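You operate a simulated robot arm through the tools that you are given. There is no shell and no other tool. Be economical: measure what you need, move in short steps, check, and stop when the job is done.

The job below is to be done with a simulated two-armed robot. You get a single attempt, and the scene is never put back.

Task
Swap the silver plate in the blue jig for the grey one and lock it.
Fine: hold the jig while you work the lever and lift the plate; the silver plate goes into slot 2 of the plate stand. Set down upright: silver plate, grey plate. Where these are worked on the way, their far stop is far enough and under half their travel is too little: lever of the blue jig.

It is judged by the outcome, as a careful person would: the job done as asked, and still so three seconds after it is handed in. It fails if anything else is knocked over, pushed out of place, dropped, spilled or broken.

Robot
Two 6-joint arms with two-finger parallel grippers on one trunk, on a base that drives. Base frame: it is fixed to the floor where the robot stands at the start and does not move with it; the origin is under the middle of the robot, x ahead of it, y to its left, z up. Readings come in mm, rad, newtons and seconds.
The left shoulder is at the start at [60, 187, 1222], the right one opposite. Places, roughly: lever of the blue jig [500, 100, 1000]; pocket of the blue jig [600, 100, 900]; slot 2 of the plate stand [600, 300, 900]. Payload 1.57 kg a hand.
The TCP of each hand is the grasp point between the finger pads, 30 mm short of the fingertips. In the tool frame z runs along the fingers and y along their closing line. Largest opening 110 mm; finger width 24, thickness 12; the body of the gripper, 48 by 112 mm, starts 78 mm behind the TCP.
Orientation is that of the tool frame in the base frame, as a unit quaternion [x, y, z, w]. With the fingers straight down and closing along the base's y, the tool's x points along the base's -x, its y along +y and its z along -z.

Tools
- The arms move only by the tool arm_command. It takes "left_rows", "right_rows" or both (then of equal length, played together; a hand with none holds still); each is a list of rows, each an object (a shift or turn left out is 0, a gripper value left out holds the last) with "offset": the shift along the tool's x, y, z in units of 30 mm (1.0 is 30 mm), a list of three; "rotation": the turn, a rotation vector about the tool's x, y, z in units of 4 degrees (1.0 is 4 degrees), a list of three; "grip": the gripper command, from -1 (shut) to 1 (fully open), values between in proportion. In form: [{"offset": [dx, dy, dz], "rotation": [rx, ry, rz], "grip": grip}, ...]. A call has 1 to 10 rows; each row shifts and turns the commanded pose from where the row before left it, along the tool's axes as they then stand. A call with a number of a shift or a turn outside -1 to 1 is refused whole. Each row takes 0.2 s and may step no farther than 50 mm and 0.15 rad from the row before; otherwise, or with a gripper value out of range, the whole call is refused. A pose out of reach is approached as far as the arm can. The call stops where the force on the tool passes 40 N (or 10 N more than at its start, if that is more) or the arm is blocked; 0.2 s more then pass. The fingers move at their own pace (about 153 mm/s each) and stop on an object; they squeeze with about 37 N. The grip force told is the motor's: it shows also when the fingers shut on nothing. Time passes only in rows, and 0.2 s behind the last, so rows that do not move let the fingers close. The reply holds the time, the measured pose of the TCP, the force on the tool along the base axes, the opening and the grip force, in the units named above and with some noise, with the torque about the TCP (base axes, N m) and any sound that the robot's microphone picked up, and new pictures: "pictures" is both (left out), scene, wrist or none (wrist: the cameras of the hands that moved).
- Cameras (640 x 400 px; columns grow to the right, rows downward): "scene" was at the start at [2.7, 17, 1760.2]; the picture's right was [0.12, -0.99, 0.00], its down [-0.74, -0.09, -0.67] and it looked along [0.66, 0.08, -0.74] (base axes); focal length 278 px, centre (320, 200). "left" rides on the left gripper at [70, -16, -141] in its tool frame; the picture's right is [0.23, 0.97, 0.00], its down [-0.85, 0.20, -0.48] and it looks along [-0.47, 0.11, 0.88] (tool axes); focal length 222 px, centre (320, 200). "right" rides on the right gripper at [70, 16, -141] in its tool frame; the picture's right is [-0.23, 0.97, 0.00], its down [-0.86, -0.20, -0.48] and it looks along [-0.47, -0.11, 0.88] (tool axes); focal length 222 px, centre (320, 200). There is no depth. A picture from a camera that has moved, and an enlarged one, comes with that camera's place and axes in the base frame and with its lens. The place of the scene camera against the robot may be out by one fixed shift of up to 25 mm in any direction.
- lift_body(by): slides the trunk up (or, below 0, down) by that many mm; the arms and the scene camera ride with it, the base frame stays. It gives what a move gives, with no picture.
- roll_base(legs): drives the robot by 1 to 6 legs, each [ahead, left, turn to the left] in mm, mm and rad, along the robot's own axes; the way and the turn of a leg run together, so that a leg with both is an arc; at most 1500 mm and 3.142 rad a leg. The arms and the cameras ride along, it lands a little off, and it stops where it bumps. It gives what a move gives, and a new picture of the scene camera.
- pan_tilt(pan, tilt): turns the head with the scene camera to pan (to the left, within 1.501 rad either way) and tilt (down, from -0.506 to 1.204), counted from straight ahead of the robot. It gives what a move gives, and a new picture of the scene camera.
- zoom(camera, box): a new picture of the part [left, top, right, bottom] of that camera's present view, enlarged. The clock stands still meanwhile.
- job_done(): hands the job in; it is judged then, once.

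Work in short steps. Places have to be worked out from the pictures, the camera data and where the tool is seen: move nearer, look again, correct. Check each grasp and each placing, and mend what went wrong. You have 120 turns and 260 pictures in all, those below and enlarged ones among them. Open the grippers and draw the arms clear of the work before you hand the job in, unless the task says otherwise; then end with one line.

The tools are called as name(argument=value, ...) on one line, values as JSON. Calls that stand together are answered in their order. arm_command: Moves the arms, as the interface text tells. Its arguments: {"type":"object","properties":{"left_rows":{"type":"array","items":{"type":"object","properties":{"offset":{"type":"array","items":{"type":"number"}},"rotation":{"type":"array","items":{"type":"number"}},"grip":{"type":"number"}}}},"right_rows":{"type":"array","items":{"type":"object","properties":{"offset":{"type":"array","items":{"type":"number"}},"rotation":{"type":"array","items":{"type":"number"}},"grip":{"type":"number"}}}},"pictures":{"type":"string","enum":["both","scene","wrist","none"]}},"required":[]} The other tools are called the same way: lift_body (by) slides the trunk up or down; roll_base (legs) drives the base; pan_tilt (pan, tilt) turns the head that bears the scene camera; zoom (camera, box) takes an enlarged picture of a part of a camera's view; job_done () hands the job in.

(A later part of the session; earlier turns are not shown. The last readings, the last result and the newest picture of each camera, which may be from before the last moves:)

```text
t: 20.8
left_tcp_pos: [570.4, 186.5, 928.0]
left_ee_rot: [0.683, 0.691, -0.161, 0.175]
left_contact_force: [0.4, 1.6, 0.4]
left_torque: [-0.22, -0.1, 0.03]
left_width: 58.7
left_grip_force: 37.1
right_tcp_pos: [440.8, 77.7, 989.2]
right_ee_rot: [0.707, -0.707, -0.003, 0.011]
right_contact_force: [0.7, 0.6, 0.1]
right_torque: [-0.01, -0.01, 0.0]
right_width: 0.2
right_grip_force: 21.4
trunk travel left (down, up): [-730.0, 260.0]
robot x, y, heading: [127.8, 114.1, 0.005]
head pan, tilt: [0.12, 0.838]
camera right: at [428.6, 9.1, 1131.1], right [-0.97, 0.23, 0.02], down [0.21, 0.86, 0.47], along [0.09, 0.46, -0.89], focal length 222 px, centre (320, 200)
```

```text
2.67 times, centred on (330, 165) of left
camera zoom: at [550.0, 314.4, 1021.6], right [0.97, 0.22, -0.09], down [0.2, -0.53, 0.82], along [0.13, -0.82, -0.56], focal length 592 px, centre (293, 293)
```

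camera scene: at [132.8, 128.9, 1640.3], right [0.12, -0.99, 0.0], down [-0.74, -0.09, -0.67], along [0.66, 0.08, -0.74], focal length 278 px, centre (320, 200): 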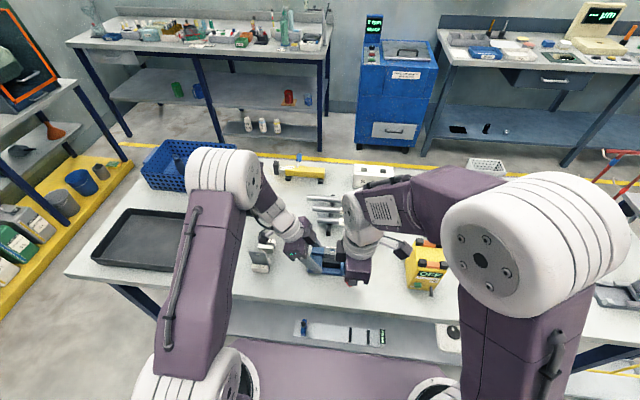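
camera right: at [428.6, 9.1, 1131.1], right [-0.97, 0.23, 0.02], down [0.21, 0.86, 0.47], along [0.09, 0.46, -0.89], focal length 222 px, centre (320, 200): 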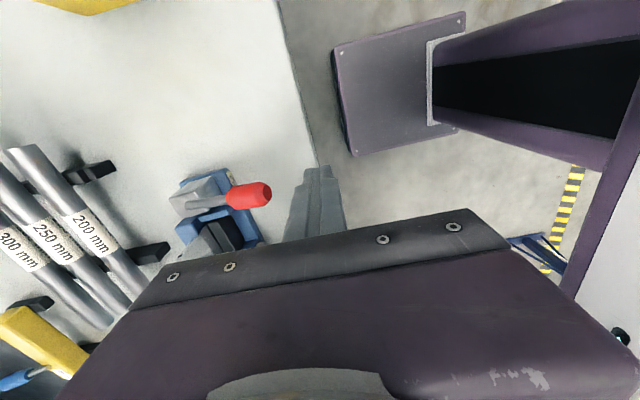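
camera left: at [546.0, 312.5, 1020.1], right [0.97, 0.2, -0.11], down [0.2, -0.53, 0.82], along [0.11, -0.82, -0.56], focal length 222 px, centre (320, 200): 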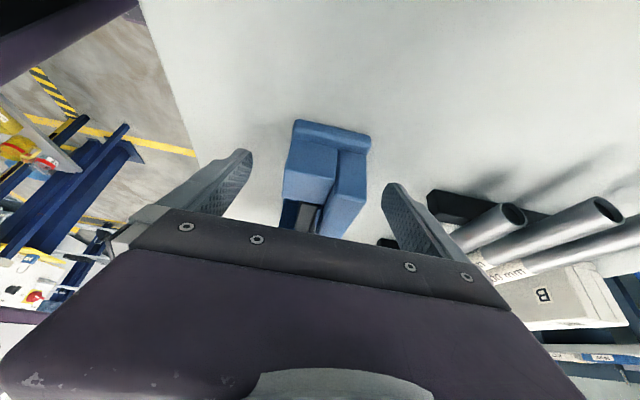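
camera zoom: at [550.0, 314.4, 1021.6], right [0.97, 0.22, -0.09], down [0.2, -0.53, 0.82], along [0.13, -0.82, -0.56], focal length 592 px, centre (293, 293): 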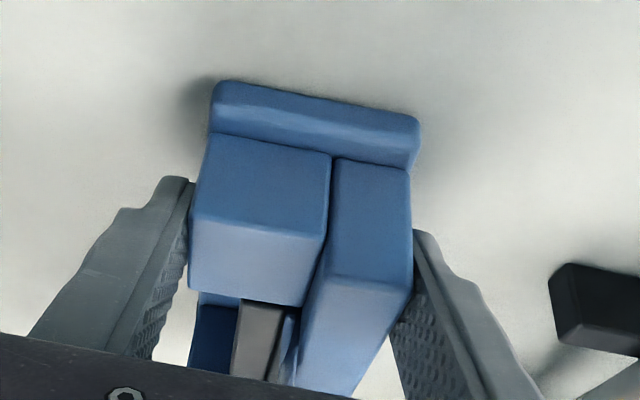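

The label reads "LOCK" at the near base edge, so unlocking means lifting the lever up and over. I'll yaw the right hand back so the fingers close along y, then grip the knob and lift it along its arc.

arm_command(right_rows=[{"offset": [0, 0, -0.8], "rotation": [0, 0, 1]}, {"rotation": [0, 0, 1]}, {"rotation": [0, 0, 1]}, {"rotation": [0, 0, 1]}, {"rotation": [0, 0, 1]}, {"rotation": [0, 0, 1]}, {"rotation": [0, 0, 1]}, {"rotation": [0, 0, 1]}, {"rotation": [0, 0, 1]}, {"rotation": [0, 0, 1]}], pictures="none")

arm_command(right_rows=[{"rotation": [0, 0, 1]}, {"rotation": [0, 0, 1]}, {"rotation": [0, 0, 1]}, {"rotation": [0, 0, 1]}, {"rotation": [0, 0, 1]}, {"rotation": [0, 0, 1]}, {"rotation": [0, 0, 1]}, {"rotation": [0, 0, 1]}, {"rotation": [0, 0, 1]}, {"rotation": [0, 0, 1]}], pictures="none")

arm_command(right_rows=[{"rotation": [0, 0, 1]}, {"rotation": [0, 0, 1], "grip": 0.0}, {"rotation": [0, 0, 0.5], "grip": 0.0}])

```text
t: 22.9
left_tcp_pos: [573.5, 187.0, 928.1]
left_ee_rot: [0.683, 0.691, -0.161, 0.175]
left_contact_force: [0.0, 0.0, -0.6]
left_torque: [0.23, 0.02, 0.05]
left_width: 58.5
left_grip_force: 37.3
right_tcp_pos: [442.3, 76.7, 1013.5]
right_ee_rot: [-0.423, 0.906, 0.0, -0.011]
right_contact_force: [0.1, -0.5, -0.9]
right_torque: [-0.01, -0.02, 0.01]
right_width: 0.1
right_grip_force: 21.5
trunk travel left (down, up): [-730.0, 260.0]
robot x, y, heading: [130.7, 115.9, 0.005]
head pan, tilt: [0.12, 0.838]
```

```text
t: 25.1
left_tcp_pos: [572.4, 187.1, 928.8]
left_ee_rot: [0.682, 0.692, -0.161, 0.175]
left_contact_force: [1.2, 0.3, 0.4]
left_torque: [0.01, 0.03, 0.1]
left_width: 58.4
left_grip_force: 37.0
right_tcp_pos: [442.4, 77.2, 1013.0]
right_ee_rot: [-0.087, 0.996, -0.004, -0.011]
right_contact_force: [-0.7, -0.4, -0.1]
right_torque: [0.01, -0.03, -0.01]
right_width: 0.0
right_grip_force: 20.8
trunk travel left (down, up): [-730.0, 260.0]
robot x, y, heading: [132.1, 113.8, 0.001]
head pan, tilt: [0.12, 0.838]
```

```text
t: 25.9
left_tcp_pos: [572.3, 186.6, 928.4]
left_ee_rot: [0.682, 0.692, -0.16, 0.175]
left_contact_force: [0.6, 0.0, 0.0]
left_torque: [-0.06, 0.04, 0.15]
left_width: 58.4
left_grip_force: 36.7
right_tcp_pos: [441.7, 77.4, 1013.7]
right_ee_rot: [-0.001, 1.0, -0.005, -0.011]
right_contact_force: [0.6, 1.0, -0.5]
right_torque: [0.0, 0.02, 0.0]
right_width: 55.2
right_grip_force: 0.1
trunk travel left (down, up): [-730.0, 260.0]
robot x, y, heading: [130.0, 108.3, 0.002]
head pan, tilt: [0.12, 0.838]
camera scene: at [133.7, 128.7, 1640.2], right [0.12, -0.99, 0.0], down [-0.74, -0.09, -0.67], along [0.66, 0.08, -0.74], focal length 278 px, centre (320, 200)
camera right: at [376.5, 95.6, 1155.4], right [0.23, 0.97, -0.02], down [0.86, -0.19, 0.46], along [0.45, -0.12, -0.89], focal length 222 px, centre (320, 200)
```

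scene: 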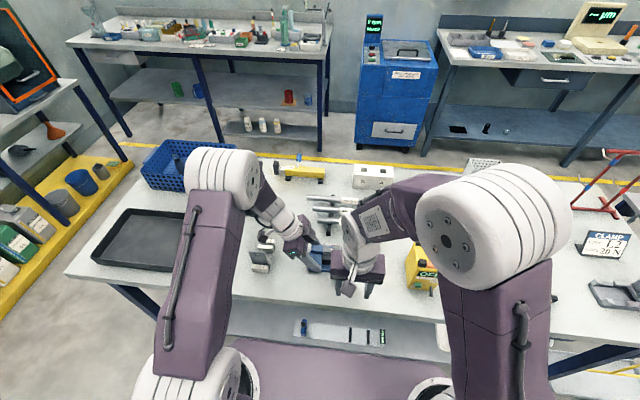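
right: 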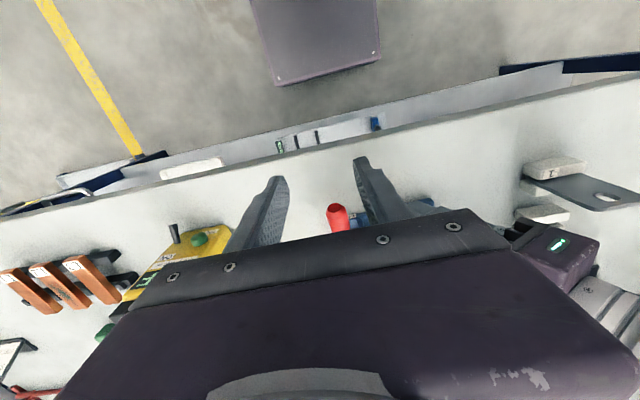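

The knob end is now at about (486, 84, 968). I'll move the right TCP over the knob middle at (503, 83), then descend to z≈955 with a narrow opening.

arm_command(right_rows=[{"offset": [-0.7, 0.1, 0], "grip": -0.15}, {"offset": [-0.7, 0.1, 0]}, {"offset": [-0.63, 0, 0]}, {"offset": [0, 0, 0.65]}, {"offset": [0, 0, 0.65]}, {"offset": [0, 0, 0.6]}], pictures="both")

zoom(camera="right", box=[220, 120, 440, 250])

```text
t: 27.4
left_tcp_pos: [573.3, 185.8, 927.9]
left_ee_rot: [0.683, 0.691, -0.162, 0.175]
left_contact_force: [-0.9, 0.0, -0.3]
left_torque: [-0.01, 0.08, -0.06]
left_width: 58.3
left_grip_force: 37.0
right_tcp_pos: [502.9, 82.7, 954.5]
right_ee_rot: [-0.001, 1.0, -0.005, -0.011]
right_contact_force: [-0.1, 0.7, -0.4]
right_torque: [-0.01, 0.01, 0.02]
right_width: 46.9
right_grip_force: 0.0
trunk travel left (down, up): [-730.0, 260.0]
robot x, y, heading: [128.2, 109.8, 0.0]
head pan, tilt: [0.12, 0.838]
camera scene: at [133.7, 128.8, 1640.2], right [0.12, -0.99, 0.0], down [-0.74, -0.09, -0.67], along [0.66, 0.08, -0.74], focal length 278 px, centre (320, 200)
camera right: at [437.2, 100.8, 1097.3], right [0.23, 0.97, -0.02], down [0.87, -0.19, 0.46], along [0.45, -0.12, -0.89], focal length 222 px, centre (320, 200)
```

scene: 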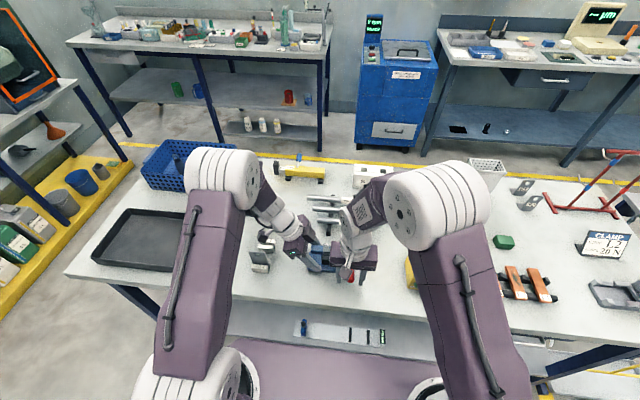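
right: 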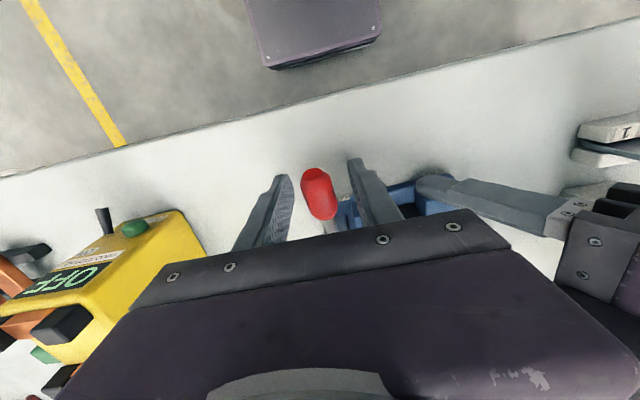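

```text
2.91 times, centred on (330, 185) of right
camera zoom: at [437.2, 100.8, 1097.3], right [0.23, 0.97, -0.02], down [0.87, -0.19, 0.46], along [0.45, -0.12, -0.89], focal length 646 px, centre (291, 244)
```

zoom: 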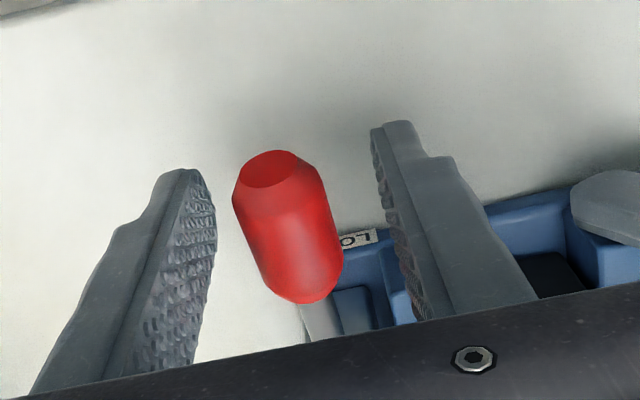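

The knob is centred between the pads, so I'll close on it gradually.

arm_command(right_rows=[{"grip": -0.4}, {"grip": -0.6}, {"grip": -1}, {"grip": -1}], pictures="none")

zoom(camera="right", box=[220, 120, 440, 250])

```text
t: 28.4
left_tcp_pos: [572.8, 186.6, 927.5]
left_ee_rot: [0.683, 0.691, -0.161, 0.175]
left_contact_force: [5.2, -1.8, 0.1]
left_torque: [-0.03, 0.13, -0.13]
left_width: 58.2
left_grip_force: 37.4
right_tcp_pos: [502.8, 82.5, 954.4]
right_ee_rot: [-0.002, 1.0, -0.006, -0.01]
right_contact_force: [-4.4, 1.7, 0.3]
right_torque: [0.17, -0.03, 0.81]
right_width: 21.2
right_grip_force: 34.0
trunk travel left (down, up): [-730.0, 260.0]
robot x, y, heading: [129.1, 111.1, -0.002]
head pan, tilt: [0.12, 0.838]
```

```text
2.91 times, centred on (330, 185) of right
camera zoom: at [436.9, 100.7, 1097.5], right [0.22, 0.97, -0.02], down [0.87, -0.19, 0.46], along [0.45, -0.12, -0.89], focal length 646 px, centre (291, 244)
```

zoom: 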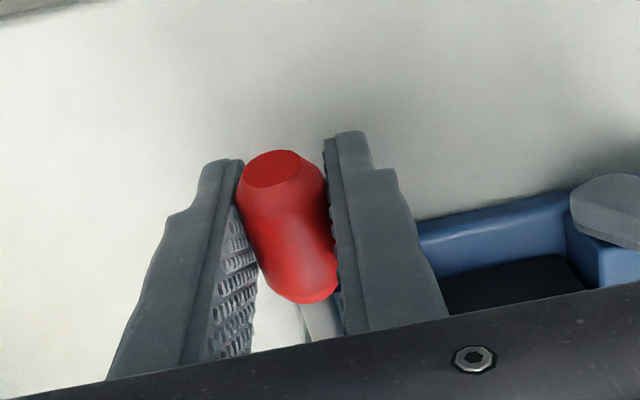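

I have the knob (21 mm, 34 N). Now I'll lift it along the arc about the pivot (≈571, 905), in 8° steps.

arm_command(right_rows=[{"offset": [-0.253, 0, -0.3]}, {"offset": [-0.29, 0, -0.26]}, {"offset": [-0.323, 0, -0.217]}], pictures="scene")

zoom(camera="right", box=[220, 120, 440, 250])

```text
t: 29.1
left_tcp_pos: [574.9, 188.7, 927.3]
left_ee_rot: [0.682, 0.693, -0.156, 0.176]
left_contact_force: [30.6, 14.4, -10.5]
left_torque: [-0.26, 0.29, 2.07]
left_width: 58.9
left_grip_force: 36.8
right_tcp_pos: [525.6, 81.9, 978.1]
right_ee_rot: [-0.001, 1.0, -0.009, -0.015]
right_contact_force: [-29.0, -15.1, 9.6]
right_torque: [0.28, 0.71, 0.57]
right_width: 22.1
right_grip_force: 35.1
trunk travel left (down, up): [-730.0, 260.0]
robot x, y, heading: [130.0, 110.6, 0.004]
head pan, tilt: [0.12, 0.838]
camera scene: at [133.6, 128.8, 1640.3], right [0.12, -0.99, 0.0], down [-0.74, -0.09, -0.67], along [0.66, 0.08, -0.74], focal length 278 px, centre (320, 200)
```

scene: 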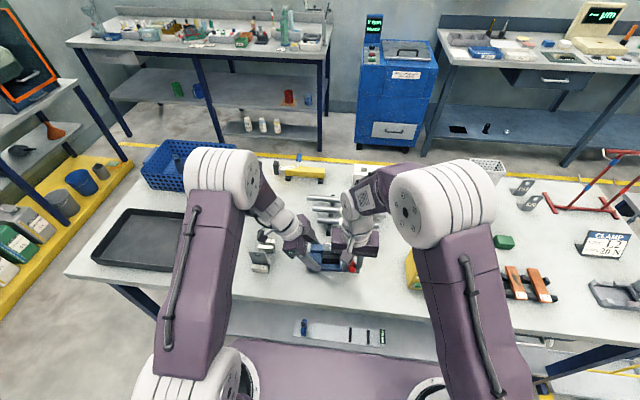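

```text
2.91 times, centred on (330, 185) of right
camera zoom: at [461.5, 100.8, 1120.6], right [0.23, 0.97, -0.02], down [0.87, -0.19, 0.46], along [0.44, -0.12, -0.89], focal length 646 px, centre (291, 244)
```

zoom: 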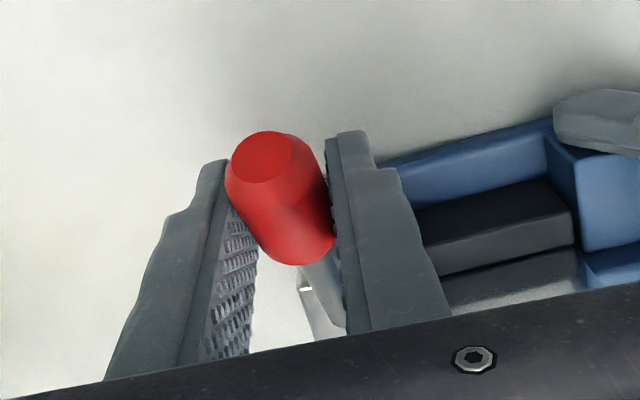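

The lever is rising. The reaction shows I'm pressing slightly inward and toward +y, so I'll bias upward and to −y and continue.

arm_command(right_rows=[{"offset": [-0.3, -0.05, -0.3]}, {"offset": [-0.35, -0.05, -0.22]}, {"offset": [-0.35, 0, -0.15]}], pictures="none")

zoom(camera="right", box=[220, 120, 440, 250])

```text
t: 29.9
left_tcp_pos: [572.0, 186.5, 927.6]
left_ee_rot: [0.682, 0.692, -0.161, 0.174]
left_contact_force: [19.2, -2.3, -9.9]
left_torque: [0.56, 0.08, 1.96]
left_width: 60.0
left_grip_force: 36.8
right_tcp_pos: [559.0, 80.3, 996.2]
right_ee_rot: [-0.001, 1.0, -0.006, -0.011]
right_contact_force: [-18.3, 0.6, 6.7]
right_torque: [0.13, 0.94, 0.11]
right_width: 21.2
right_grip_force: 34.1
trunk travel left (down, up): [-730.0, 260.0]
robot x, y, heading: [130.4, 113.2, 0.001]
head pan, tilt: [0.12, 0.838]
```

```text
2.91 times, centred on (330, 185) of right
camera zoom: at [493.9, 98.2, 1139.9], right [0.23, 0.97, -0.01], down [0.87, -0.19, 0.46], along [0.45, -0.12, -0.89], focal length 646 px, centre (291, 244)
```

zoom: 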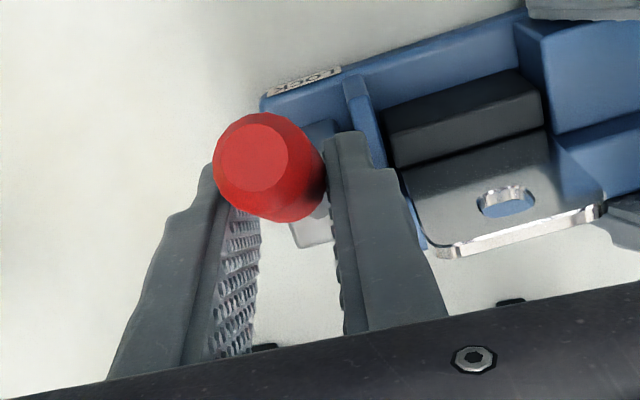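

The lever is near vertical with moderate forces. I'll carry on over the top.

arm_command(right_rows=[{"offset": [-0.4, 0, -0.13]}, {"offset": [-0.4, 0, -0.03]}, {"offset": [-0.4, 0, 0.03]}], pictures="none")

zoom(camera="right", box=[220, 90, 440, 240])

```text
t: 30.8
left_tcp_pos: [570.3, 186.4, 927.2]
left_ee_rot: [0.684, 0.69, -0.164, 0.174]
left_contact_force: [-1.6, 0.2, -2.6]
left_torque: [-0.2, 0.18, -0.15]
left_width: 58.3
left_grip_force: 36.9
right_tcp_pos: [596.1, 81.3, 1000.5]
right_ee_rot: [-0.001, 1.0, -0.005, -0.009]
right_contact_force: [0.2, 0.6, -0.3]
right_torque: [0.0, 0.0, -0.01]
right_width: 0.1
right_grip_force: 21.2
trunk travel left (down, up): [-730.0, 260.0]
robot x, y, heading: [130.2, 113.1, -0.003]
head pan, tilt: [0.12, 0.838]
```

```text
2.67 times, centred on (330, 165) of right
camera zoom: at [530.0, 98.9, 1143.1], right [0.22, 0.97, -0.01], down [0.86, -0.19, 0.47], along [0.45, -0.12, -0.88], focal length 592 px, centre (293, 293)
```

zoom: 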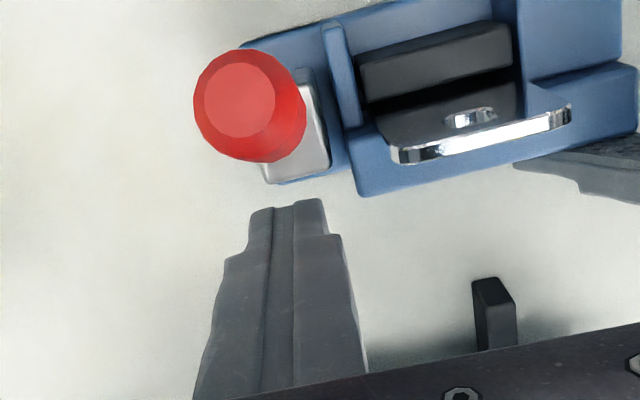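

The fingers slipped off the knob. The lever now stands at about 75°, and a gap has opened between the black jaw and the plate. To find the far stop, I'll come back over the top to the −x side and push gently.

arm_command(right_rows=[{"offset": [0, 0, -0.8]}, {"offset": [0, 0, -0.8]}, {"offset": [0, 0, -0.8]}, {"offset": [0.95, 0, 0]}, {"offset": [0.95, 0, 0]}, {"offset": [0.95, 0, 0]}, {"offset": [0.3, 0, 0]}, {"offset": [0, 0, 0.8]}, {"offset": [0, 0, 0.8]}, {"offset": [0, 0, 0.6]}], pictures="scene")

zoom(camera="scene", box=[270, 200, 410, 290])

zoom(camera="right", box=[220, 120, 440, 250])

```text
t: 33.0
left_tcp_pos: [573.7, 185.9, 927.9]
left_ee_rot: [0.683, 0.691, -0.162, 0.174]
left_contact_force: [-0.8, -0.4, -5.2]
left_torque: [0.2, 0.01, -0.02]
left_width: 58.1
left_grip_force: 36.9
right_tcp_pos: [500.9, 80.6, 1007.4]
right_ee_rot: [-0.001, 1.0, -0.005, -0.011]
right_contact_force: [0.4, 0.1, 0.0]
right_torque: [-0.04, 0.03, 0.01]
right_width: 0.0
right_grip_force: 21.0
trunk travel left (down, up): [-730.0, 260.0]
robot x, y, heading: [132.0, 114.5, 0.003]
head pan, tilt: [0.12, 0.838]
camera scene: at [134.1, 128.8, 1640.2], right [0.12, -0.99, 0.0], down [-0.74, -0.09, -0.67], along [0.66, 0.08, -0.74], focal length 278 px, centre (320, 200)
```

scene: 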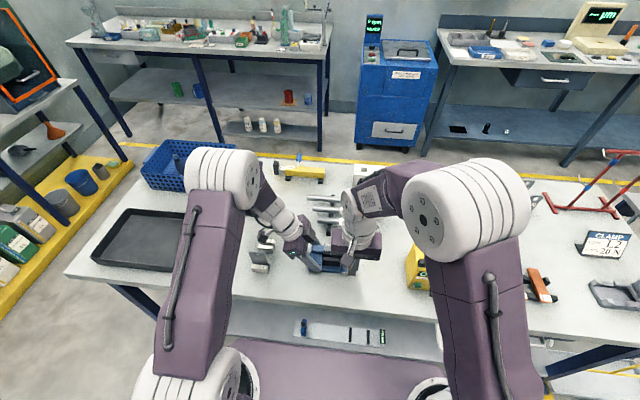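

```text
4.44 times, centred on (340, 245) of scene
camera zoom: at [134.1, 128.8, 1640.2], right [0.12, -0.99, 0.0], down [-0.74, -0.09, -0.67], along [0.66, 0.08, -0.74], focal length 1233 px, centre (231, 0)
```

zoom: 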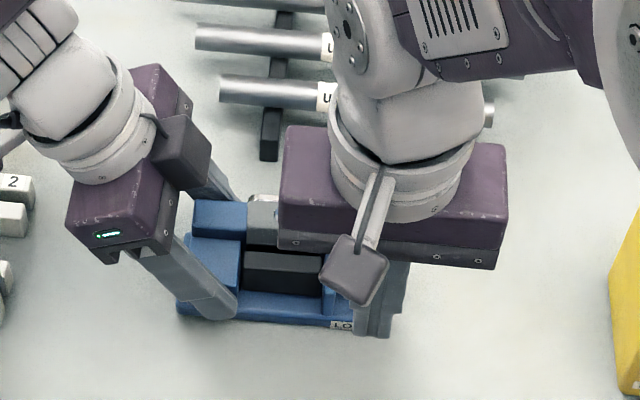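

```text
2.91 times, centred on (330, 185) of right
camera zoom: at [435.9, 99.6, 1150.7], right [0.22, 0.97, -0.02], down [0.87, -0.19, 0.46], along [0.45, -0.12, -0.89], focal length 646 px, centre (291, 244)
```

zoom: 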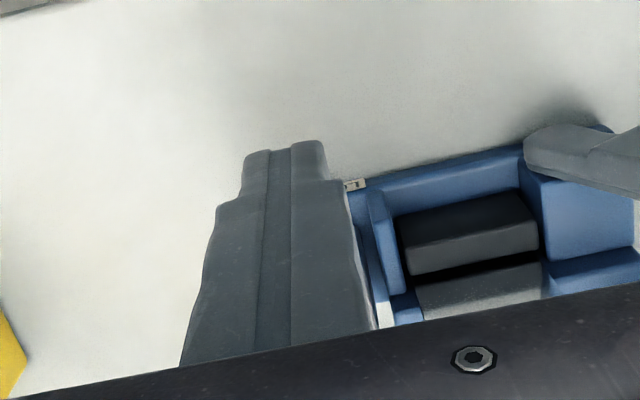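

The jaw is off the plate. I'll push the lever gently +x at 6 mm per row to see whether it goes further.

arm_command(right_rows=[{"offset": [-0.25, 0, 0]}, {"offset": [-0.25, 0, 0]}, {"offset": [-0.2, 0, 0]}, {"offset": [-0.2, 0, 0]}, {"offset": [-0.2, 0, 0]}, {"offset": [-0.2, 0, 0]}], pictures="none")

zoom(camera="right", box=[220, 120, 440, 250])

```text
t: 34.4
left_tcp_pos: [571.9, 188.5, 927.9]
left_ee_rot: [0.683, 0.691, -0.162, 0.174]
left_contact_force: [1.5, -0.3, -6.5]
left_torque: [0.36, 0.15, 0.18]
left_width: 58.2
left_grip_force: 37.2
right_tcp_pos: [539.7, 81.6, 1008.0]
right_ee_rot: [-0.001, 1.0, -0.004, -0.01]
right_contact_force: [-1.7, 0.7, 0.7]
right_torque: [-0.01, 0.0, -0.03]
right_width: 0.0
right_grip_force: 21.4
trunk travel left (down, up): [-730.0, 260.0]
robot x, y, heading: [129.8, 111.2, 0.004]
head pan, tilt: [0.12, 0.838]
```

```text
2.91 times, centred on (330, 185) of right
camera zoom: at [474.2, 99.3, 1150.2], right [0.22, 0.97, -0.02], down [0.87, -0.19, 0.46], along [0.45, -0.12, -0.89], focal length 646 px, centre (291, 244)
```

zoom: 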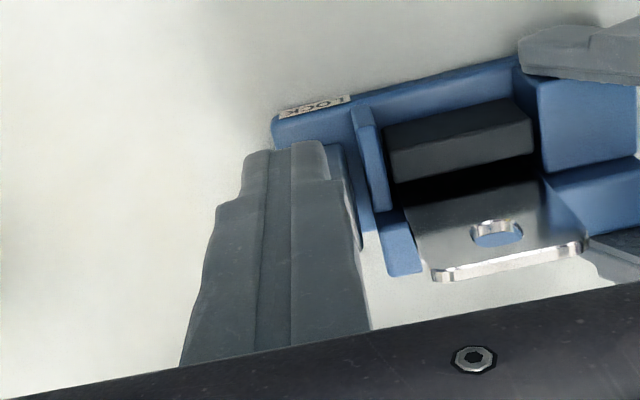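

Contact is light (≈2 N), so I'll keep pushing.

arm_command(right_rows=[{"offset": [-0.25, 0, 0]}, {"offset": [-0.25, 0, 0]}, {"offset": [-0.25, 0, 0]}, {"offset": [-0.25, 0, 0]}], pictures="none")

zoom(camera="right", box=[200, 100, 440, 250])

```text
t: 35.4
left_tcp_pos: [572.9, 186.5, 930.1]
left_ee_rot: [0.68, 0.693, -0.159, 0.177]
left_contact_force: [23.1, 1.7, 3.3]
left_torque: [-0.78, 1.76, 2.33]
left_width: 60.5
left_grip_force: 36.8
right_tcp_pos: [567.8, 79.9, 1006.7]
right_ee_rot: [-0.001, 1.0, -0.006, -0.012]
right_contact_force: [-25.1, -1.8, 2.8]
right_torque: [-0.15, -0.12, 0.07]
right_width: 0.0
right_grip_force: 21.5
trunk travel left (down, up): [-730.0, 260.0]
robot x, y, heading: [128.8, 108.5, 0.004]
head pan, tilt: [0.12, 0.838]
```

```text
2.67 times, centred on (320, 175) of right
camera zoom: at [501.9, 98.4, 1149.8], right [0.22, 0.97, -0.02], down [0.87, -0.19, 0.46], along [0.44, -0.12, -0.89], focal length 592 px, centre (320, 267)
```

zoom: 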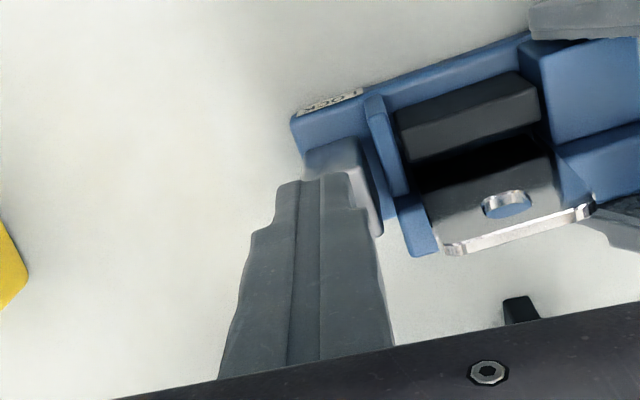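

Resistance rose to 25 N with a wide jaw gap, which is likely the far stop. I'll back off, raise the hand and look.

arm_command(right_rows=[{"offset": [0.5, 0, 0]}, {"offset": [0.5, 0, -0.5]}, {"offset": [0, 0, -1]}, {"offset": [0, 0, -1]}], pictures="wrist")

zoom(camera="right", box=[240, 100, 460, 240])

zoom(camera="left", box=[220, 90, 440, 240])

```text
t: 36.4
left_tcp_pos: [570.8, 187.3, 927.9]
left_ee_rot: [0.683, 0.691, -0.162, 0.175]
left_contact_force: [-0.9, 1.0, -1.5]
left_torque: [0.05, -0.09, 0.01]
left_width: 59.4
left_grip_force: 37.3
right_tcp_pos: [542.3, 80.6, 1082.8]
right_ee_rot: [-0.001, 1.0, -0.005, -0.009]
right_contact_force: [-0.1, -1.1, -0.2]
right_torque: [0.0, 0.0, 0.0]
right_width: 0.2
right_grip_force: 21.3
trunk travel left (down, up): [-730.0, 260.0]
robot x, y, heading: [129.3, 112.3, 0.001]
head pan, tilt: [0.12, 0.838]
camera right: at [476.8, 99.1, 1225.2], right [0.22, 0.97, -0.01], down [0.86, -0.19, 0.46], along [0.45, -0.12, -0.89], focal length 222 px, centre (320, 200)
```

right: 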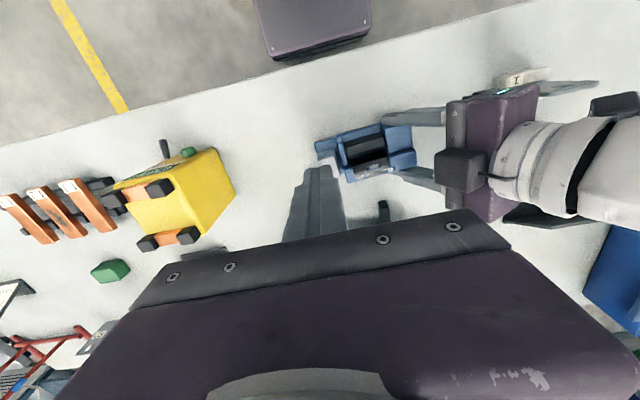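

```text
2.86 times, centred on (350, 170) of right
camera zoom: at [476.8, 99.1, 1225.2], right [0.22, 0.97, -0.01], down [0.86, -0.19, 0.46], along [0.45, -0.12, -0.89], focal length 635 px, centre (234, 286)
```

zoom: 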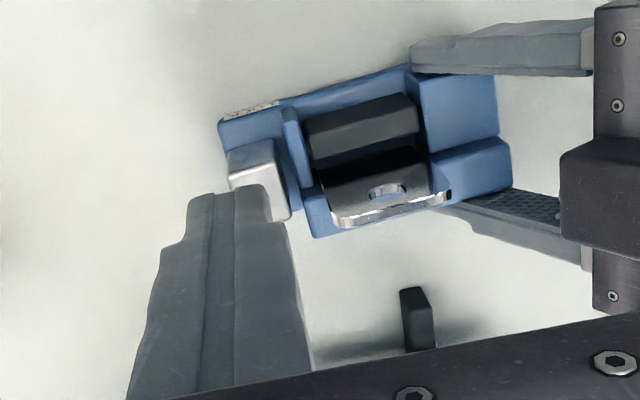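

```text
2.67 times, centred on (330, 165) of left
camera zoom: at [550.5, 314.3, 1021.2], right [0.97, 0.22, -0.09], down [0.2, -0.53, 0.82], along [0.13, -0.82, -0.56], focal length 592 px, centre (293, 293)
```

zoom: 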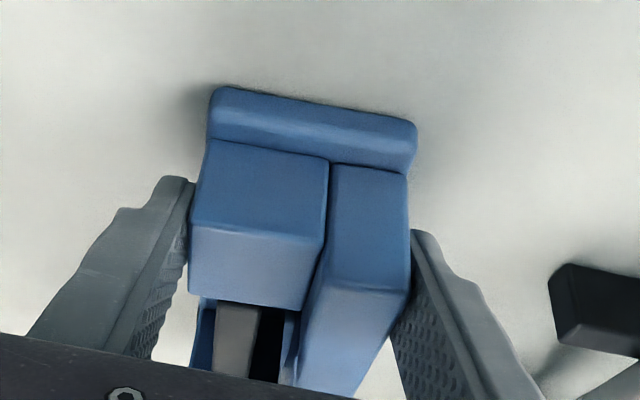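

The lever is past vertical at its far stop and the jaw is well clear of the plate. The plate is at about (581.5, 137), yawed about 2.6° CCW with the jig. I'll yaw the right hand to close along x again, adding that 2.6°, plus a 12° lean to −y for clearance from the left hand.

arm_command(right_rows=[{"rotation": [0, 0, -1], "offset": [0, 0, -0.5]}, {"rotation": [0, 0, -1]}, {"rotation": [0, 0, -1]}, {"rotation": [0, 0, -1]}, {"rotation": [0, 0, -1]}, {"rotation": [0, 0, -1]}, {"rotation": [0, 0, -1]}, {"rotation": [0, 0, -1]}, {"rotation": [0, 0, -1]}, {"rotation": [0, 0, -1]}], pictures="none")

arm_command(right_rows=[{"rotation": [0, 0, -1]}, {"rotation": [0, 0, -1]}, {"rotation": [0, 0, -1]}, {"rotation": [0, 0, -1]}, {"rotation": [0, 0, -1]}, {"rotation": [0, 0, -1]}, {"rotation": [0, 0, -1]}, {"rotation": [0, 0, -1]}, {"rotation": [0, 0, -1]}, {"rotation": [0, 0, -1]}], pictures="none")

arm_command(right_rows=[{"rotation": [0, 0, -1]}, {"rotation": [0, 0, -1]}, {"rotation": [0, 0, -1]}, {"rotation": [0, 0, -0.15], "grip": 0.0}, {"rotation": [0, -1, 0]}, {"rotation": [0, -1, 0]}, {"rotation": [0, -1, 0]}], pictures="both")

zoom(camera="scene", box=[270, 200, 410, 290])

```text
t: 38.5
left_tcp_pos: [573.3, 186.8, 928.0]
left_ee_rot: [0.682, 0.691, -0.161, 0.175]
left_contact_force: [0.0, -0.2, -6.4]
left_torque: [0.29, -0.03, 0.02]
left_width: 58.4
left_grip_force: 37.3
right_tcp_pos: [542.4, 81.9, 1097.6]
right_ee_rot: [-0.344, 0.939, -0.001, -0.012]
right_contact_force: [-0.9, -0.5, 0.1]
right_torque: [0.0, 0.01, 0.02]
right_width: 0.0
right_grip_force: 20.9
trunk travel left (down, up): [-730.0, 260.0]
robot x, y, heading: [131.2, 113.8, 0.002]
head pan, tilt: [0.12, 0.838]
```

```text
t: 40.8
left_tcp_pos: [572.1, 185.5, 928.2]
left_ee_rot: [0.682, 0.691, -0.161, 0.175]
left_contact_force: [1.0, -0.4, -5.3]
left_torque: [0.15, 0.03, 0.04]
left_width: 58.4
left_grip_force: 37.0
right_tcp_pos: [541.1, 82.1, 1097.1]
right_ee_rot: [-0.644, 0.765, 0.003, -0.011]
right_contact_force: [-0.3, 0.3, -0.4]
right_torque: [-0.01, -0.01, 0.01]
right_width: 0.0
right_grip_force: 22.2
trunk travel left (down, up): [-730.0, 260.0]
robot x, y, heading: [130.7, 112.2, 0.001]
head pan, tilt: [0.12, 0.838]
```

```text
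t: 42.4
left_tcp_pos: [573.1, 186.3, 928.6]
left_ee_rot: [0.682, 0.691, -0.162, 0.175]
left_contact_force: [0.8, 0.3, -4.6]
left_torque: [0.04, 0.06, 0.08]
left_width: 58.4
left_grip_force: 37.4
right_tcp_pos: [541.0, 80.7, 1096.9]
right_ee_rot: [0.719, -0.687, -0.08, -0.062]
right_contact_force: [1.3, -0.2, 0.0]
right_torque: [-0.01, 0.01, 0.0]
right_width: 55.0
right_grip_force: 0.0
trunk travel left (down, up): [-730.0, 260.0]
robot x, y, heading: [132.2, 110.6, 0.001]
head pan, tilt: [0.12, 0.838]
camera scene: at [133.5, 128.5, 1640.2], right [0.12, -0.99, 0.0], down [-0.74, -0.09, -0.67], along [0.66, 0.08, -0.74], focal length 278 px, centre (320, 200)
camera right: at [533.3, -15.1, 1221.8], right [-0.98, 0.18, 0.07], down [0.18, 0.75, 0.64], along [0.06, 0.64, -0.77], focal length 222 px, centre (320, 200)
```

scene: 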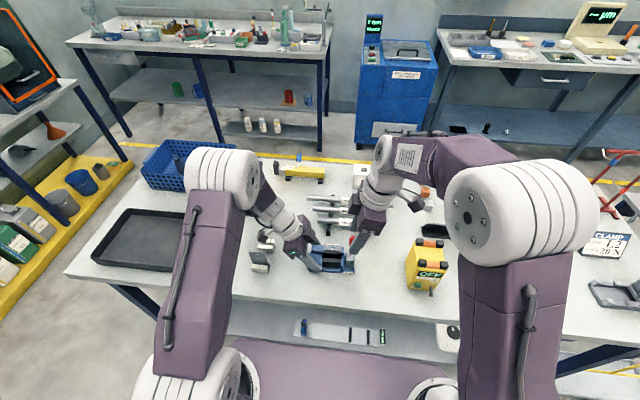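
right: 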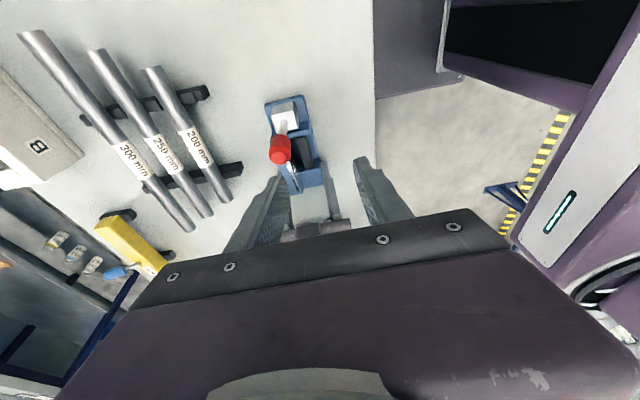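

```text
4.44 times, centred on (340, 245) of scene
camera zoom: at [133.5, 128.5, 1640.2], right [0.12, -0.99, 0.0], down [-0.74, -0.09, -0.67], along [0.66, 0.08, -0.74], focal length 1233 px, centre (231, 0)
```

zoom: 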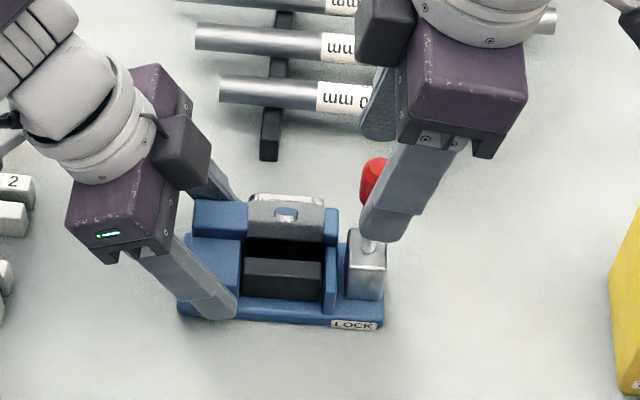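

The view is clear: lever upright, jaw fully open, plate free. I'll correct a 1.2° residual tilt and enlarge the right camera's view to locate the plate precisely.

arm_command(right_rows=[{"rotation": [0.3, 0, 0]}], pictures="none")

zoom(camera="right", box=[230, 80, 390, 230])

```text
t: 42.8
left_tcp_pos: [571.9, 187.1, 927.9]
left_ee_rot: [0.683, 0.691, -0.162, 0.174]
left_contact_force: [1.1, 0.1, -3.6]
left_torque: [0.02, 0.07, 0.1]
left_width: 58.5
left_grip_force: 36.9
right_tcp_pos: [542.1, 81.4, 1097.0]
right_ee_rot: [0.719, -0.688, -0.072, -0.069]
right_contact_force: [0.5, -0.9, -0.8]
right_torque: [0.02, -0.02, 0.01]
right_width: 55.1
right_grip_force: 0.0
trunk travel left (down, up): [-730.0, 260.0]
robot x, y, heading: [131.3, 113.4, 0.002]
head pan, tilt: [0.12, 0.838]
```

```text
2.67 times, centred on (310, 155) of right
camera zoom: at [530.8, -14.9, 1221.5], right [-0.98, 0.18, 0.05], down [0.17, 0.75, 0.64], along [0.08, 0.64, -0.77], focal length 592 px, centre (347, 320)
```

zoom: 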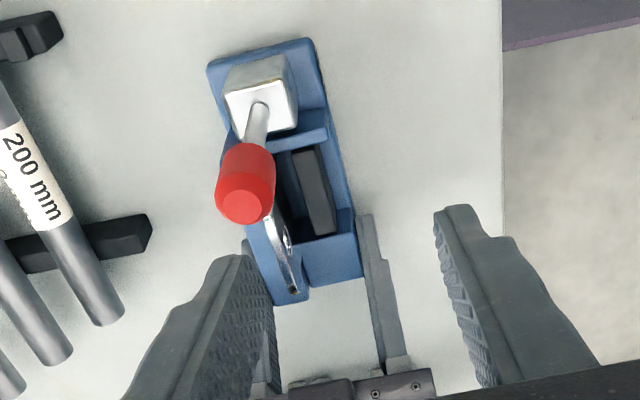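

The plate top is at about x 579, y 115–161. I'll move over it, then descend most of the way with 55 mm open.

arm_command(right_rows=[{"offset": [-0.835, -0.655, 0.178]}, {"offset": [-0.835, -0.655, 0.178]}, {"offset": [0.172, 0, 0.815]}, {"offset": [0.172, 0, 0.815]}, {"offset": [0.172, 0, 0.815]}], pictures="wrist")

zoom(camera="scene", box=[270, 200, 410, 290])

zoom(camera="right", box=[230, 80, 430, 240])

```text
t: 44.0
left_tcp_pos: [572.7, 187.8, 927.1]
left_ee_rot: [0.682, 0.692, -0.161, 0.175]
left_contact_force: [0.0, 0.1, -3.9]
left_torque: [-0.03, 0.07, 0.04]
left_width: 58.5
left_grip_force: 37.0
right_tcp_pos: [579.6, 135.4, 1022.4]
right_ee_rot: [0.719, -0.688, -0.072, -0.069]
right_contact_force: [0.0, -0.4, 0.9]
right_torque: [0.0, -0.01, -0.01]
right_width: 55.1
right_grip_force: 0.0
trunk travel left (down, up): [-730.0, 260.0]
robot x, y, heading: [128.2, 113.9, 0.002]
head pan, tilt: [0.12, 0.838]
camera right: at [569.5, 37.2, 1146.7], right [-0.98, 0.18, 0.04], down [0.17, 0.75, 0.64], along [0.08, 0.64, -0.77], focal length 222 px, centre (320, 200)
```

right: 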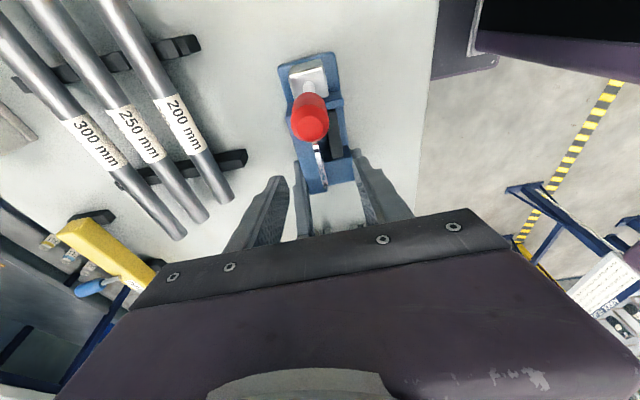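

```text
4.44 times, centred on (340, 245) of scene
camera zoom: at [133.8, 128.9, 1640.3], right [0.12, -0.99, 0.0], down [-0.74, -0.09, -0.67], along [0.66, 0.08, -0.74], focal length 1233 px, centre (231, 0)
```

zoom: 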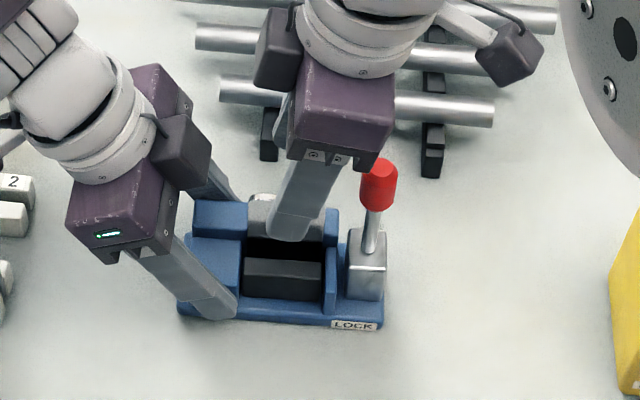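

```text
2.50 times, centred on (330, 160) of right
camera zoom: at [569.5, 37.2, 1146.7], right [-0.98, 0.18, 0.04], down [0.17, 0.75, 0.64], along [0.08, 0.64, -0.77], focal length 555 px, centre (295, 300)
```

zoom: 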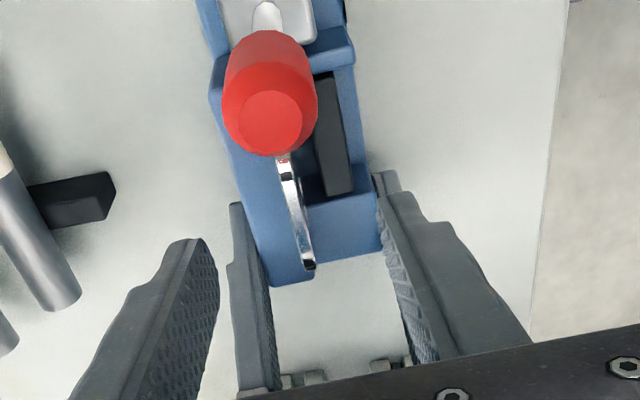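

There's good clearance between the hands, and the plate is between the pads. I'll descend the last 52 mm and close gradually.

arm_command(right_rows=[{"offset": [0.18, 0, 0.85]}, {"offset": [0.18, 0, 0.85]}, {"grip": -0.4}, {"grip": -0.7}, {"grip": -1}, {"grip": -1}], pictures="none")

zoom(camera="right", box=[230, 80, 430, 240])

zoom(camera="scene", box=[270, 200, 410, 290])

```text
t: 45.4
left_tcp_pos: [573.4, 186.4, 926.7]
left_ee_rot: [0.682, 0.691, -0.161, 0.175]
left_contact_force: [4.9, -0.9, -7.0]
left_torque: [0.16, 0.17, 0.43]
left_width: 58.3
left_grip_force: 36.4
right_tcp_pos: [578.2, 132.2, 970.0]
right_ee_rot: [0.719, -0.688, -0.072, -0.068]
right_contact_force: [-6.6, 0.9, 2.5]
right_torque: [0.1, 0.16, -0.13]
right_width: 5.0
right_grip_force: 25.0
trunk travel left (down, up): [-730.0, 260.0]
robot x, y, heading: [127.4, 112.4, -0.001]
head pan, tilt: [0.12, 0.838]
```

```text
2.50 times, centred on (330, 160) of right
camera zoom: at [568.4, 36.1, 1094.7], right [-0.98, 0.18, 0.05], down [0.17, 0.75, 0.64], along [0.08, 0.63, -0.77], focal length 555 px, centre (295, 300)
```

zoom: 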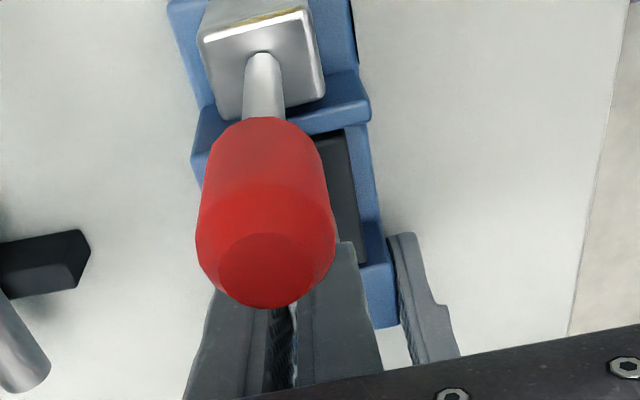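

```text
4.44 times, centred on (340, 245) of scene
camera zoom: at [133.5, 128.7, 1640.2], right [0.12, -0.99, 0.0], down [-0.74, -0.09, -0.67], along [0.66, 0.08, -0.74], focal length 1233 px, centre (231, 0)
```

zoom: 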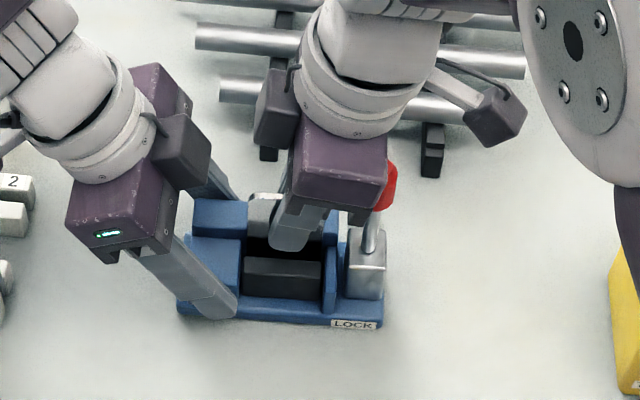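

The plate is gripped (5.0 mm thick). I'll lift straight up while the left hand holds the jig.

arm_command(right_rows=[{"offset": [-0.086, 0, -0.41]}, {"offset": [-0.172, 0, -0.815]}, {"offset": [-0.172, 0, -0.815]}, {"offset": [-0.172, 0, -0.815]}, {"offset": [-0.172, 0, -0.815]}, {"offset": [-0.172, 0, -0.815]}], pictures="both")

zoom(camera="scene", box=[250, 170, 410, 290])

zoom(camera="right", box=[230, 80, 430, 240])

```text
t: 46.8
left_tcp_pos: [573.3, 186.4, 927.3]
left_ee_rot: [0.683, 0.691, -0.162, 0.175]
left_contact_force: [-0.3, -0.2, -2.4]
left_torque: [-0.04, 0.1, -0.12]
left_width: 58.5
left_grip_force: 37.3
right_tcp_pos: [578.7, 132.7, 1107.5]
right_ee_rot: [0.718, -0.689, -0.072, -0.069]
right_contact_force: [-0.2, -0.3, -1.6]
right_torque: [0.01, -0.03, 0.0]
right_width: 4.6
right_grip_force: 25.0
trunk travel left (down, up): [-730.0, 260.0]
robot x, y, heading: [130.8, 111.8, -0.001]
head pan, tilt: [0.12, 0.838]
camera scene: at [133.0, 128.6, 1640.2], right [0.12, -0.99, 0.0], down [-0.74, -0.09, -0.67], along [0.66, 0.08, -0.74], focal length 278 px, centre (320, 200)
camera right: at [568.1, 36.4, 1233.7], right [-0.98, 0.18, 0.04], down [0.17, 0.75, 0.64], along [0.08, 0.63, -0.77], focal length 222 px, centre (320, 200)
```

scene: 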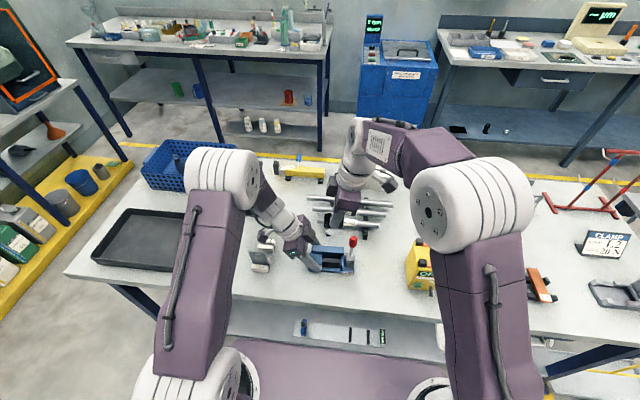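
right: 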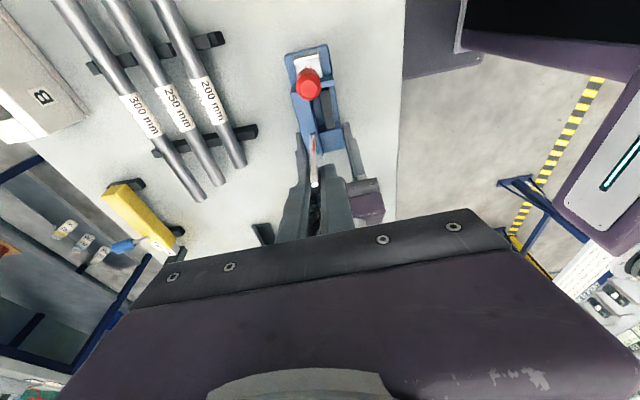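

```text
3.33 times, centred on (330, 230) of scene
camera zoom: at [133.0, 128.6, 1640.2], right [0.12, -0.99, 0.0], down [-0.74, -0.09, -0.67], along [0.66, 0.08, -0.74], focal length 925 px, centre (287, 100)
```

zoom: 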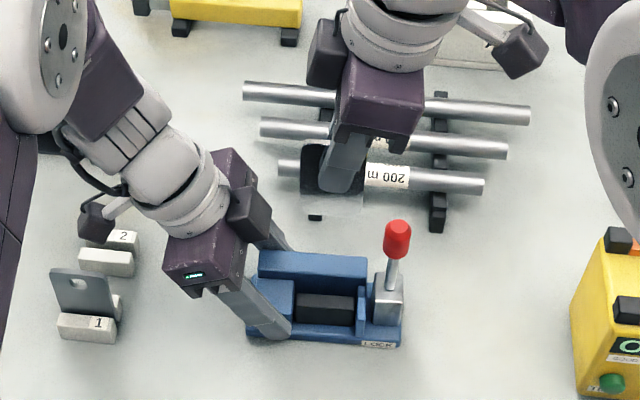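

```text
2.50 times, centred on (330, 160) of right
camera zoom: at [568.1, 36.4, 1233.7], right [-0.98, 0.18, 0.04], down [0.17, 0.75, 0.64], along [0.08, 0.63, -0.77], focal length 555 px, centre (295, 300)
```

zoom: 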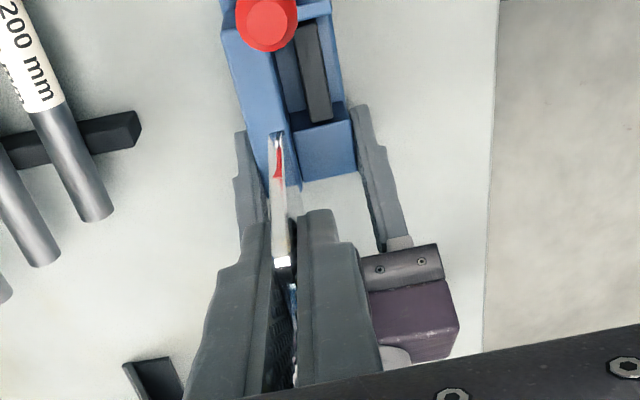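

The silver plate is out and held. Now I'll release the jig with the left hand and withdraw it along its own axis, up and to +y.

arm_command(left_rows=[{"grip": -0.1}, {"grip": 0.2}, {"grip": 0.6}, {"offset": [0, 0, -0.7], "grip": 0.6}, {"offset": [0, 0, -0.9]}, {"offset": [-0.4, 0, -0.8]}, {"offset": [-0.45, 0, -0.85]}, {"offset": [-0.45, 0, -0.85]}, {"offset": [-0.45, 0, -0.85]}, {"offset": [-0.45, 0, -0.85]}], pictures="scene")

zoom(camera="scene", box=[230, 170, 430, 300])

```text
t: 49.0
left_tcp_pos: [568.5, 207.8, 1110.4]
left_ee_rot: [0.683, 0.691, -0.162, 0.175]
left_contact_force: [-0.2, 0.0, -0.8]
left_torque: [0.01, -0.01, 0.04]
left_width: 88.0
left_grip_force: 0.2
right_tcp_pos: [578.3, 133.3, 1109.8]
right_ee_rot: [0.718, -0.688, -0.072, -0.069]
right_contact_force: [1.0, 0.3, -1.2]
right_torque: [-0.03, 0.0, 0.03]
right_width: 4.7
right_grip_force: 25.2
trunk travel left (down, up): [-730.0, 260.0]
robot x, y, heading: [129.1, 110.3, 0.005]
head pan, tilt: [0.12, 0.838]
camera scene: at [132.4, 128.5, 1640.2], right [0.12, -0.99, 0.0], down [-0.74, -0.09, -0.67], along [0.66, 0.08, -0.74], focal length 278 px, centre (320, 200)
```

scene: 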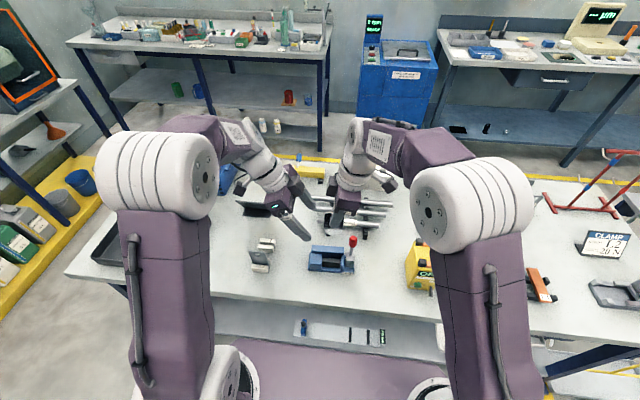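

```text
3.08 times, centred on (330, 235) of scene
camera zoom: at [132.4, 128.5, 1640.2], right [0.12, -0.99, 0.0], down [-0.74, -0.09, -0.67], along [0.66, 0.08, -0.74], focal length 854 px, centre (289, 92)
```

zoom: 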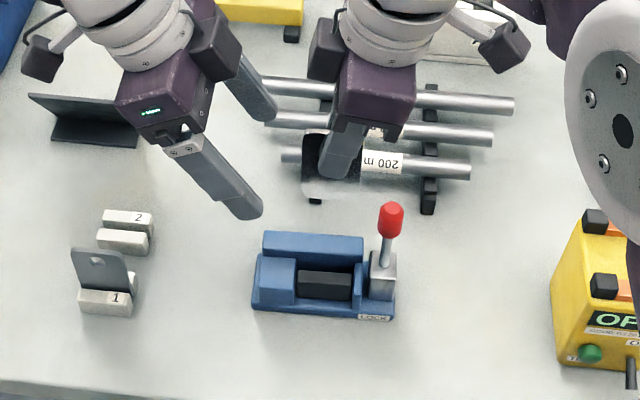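

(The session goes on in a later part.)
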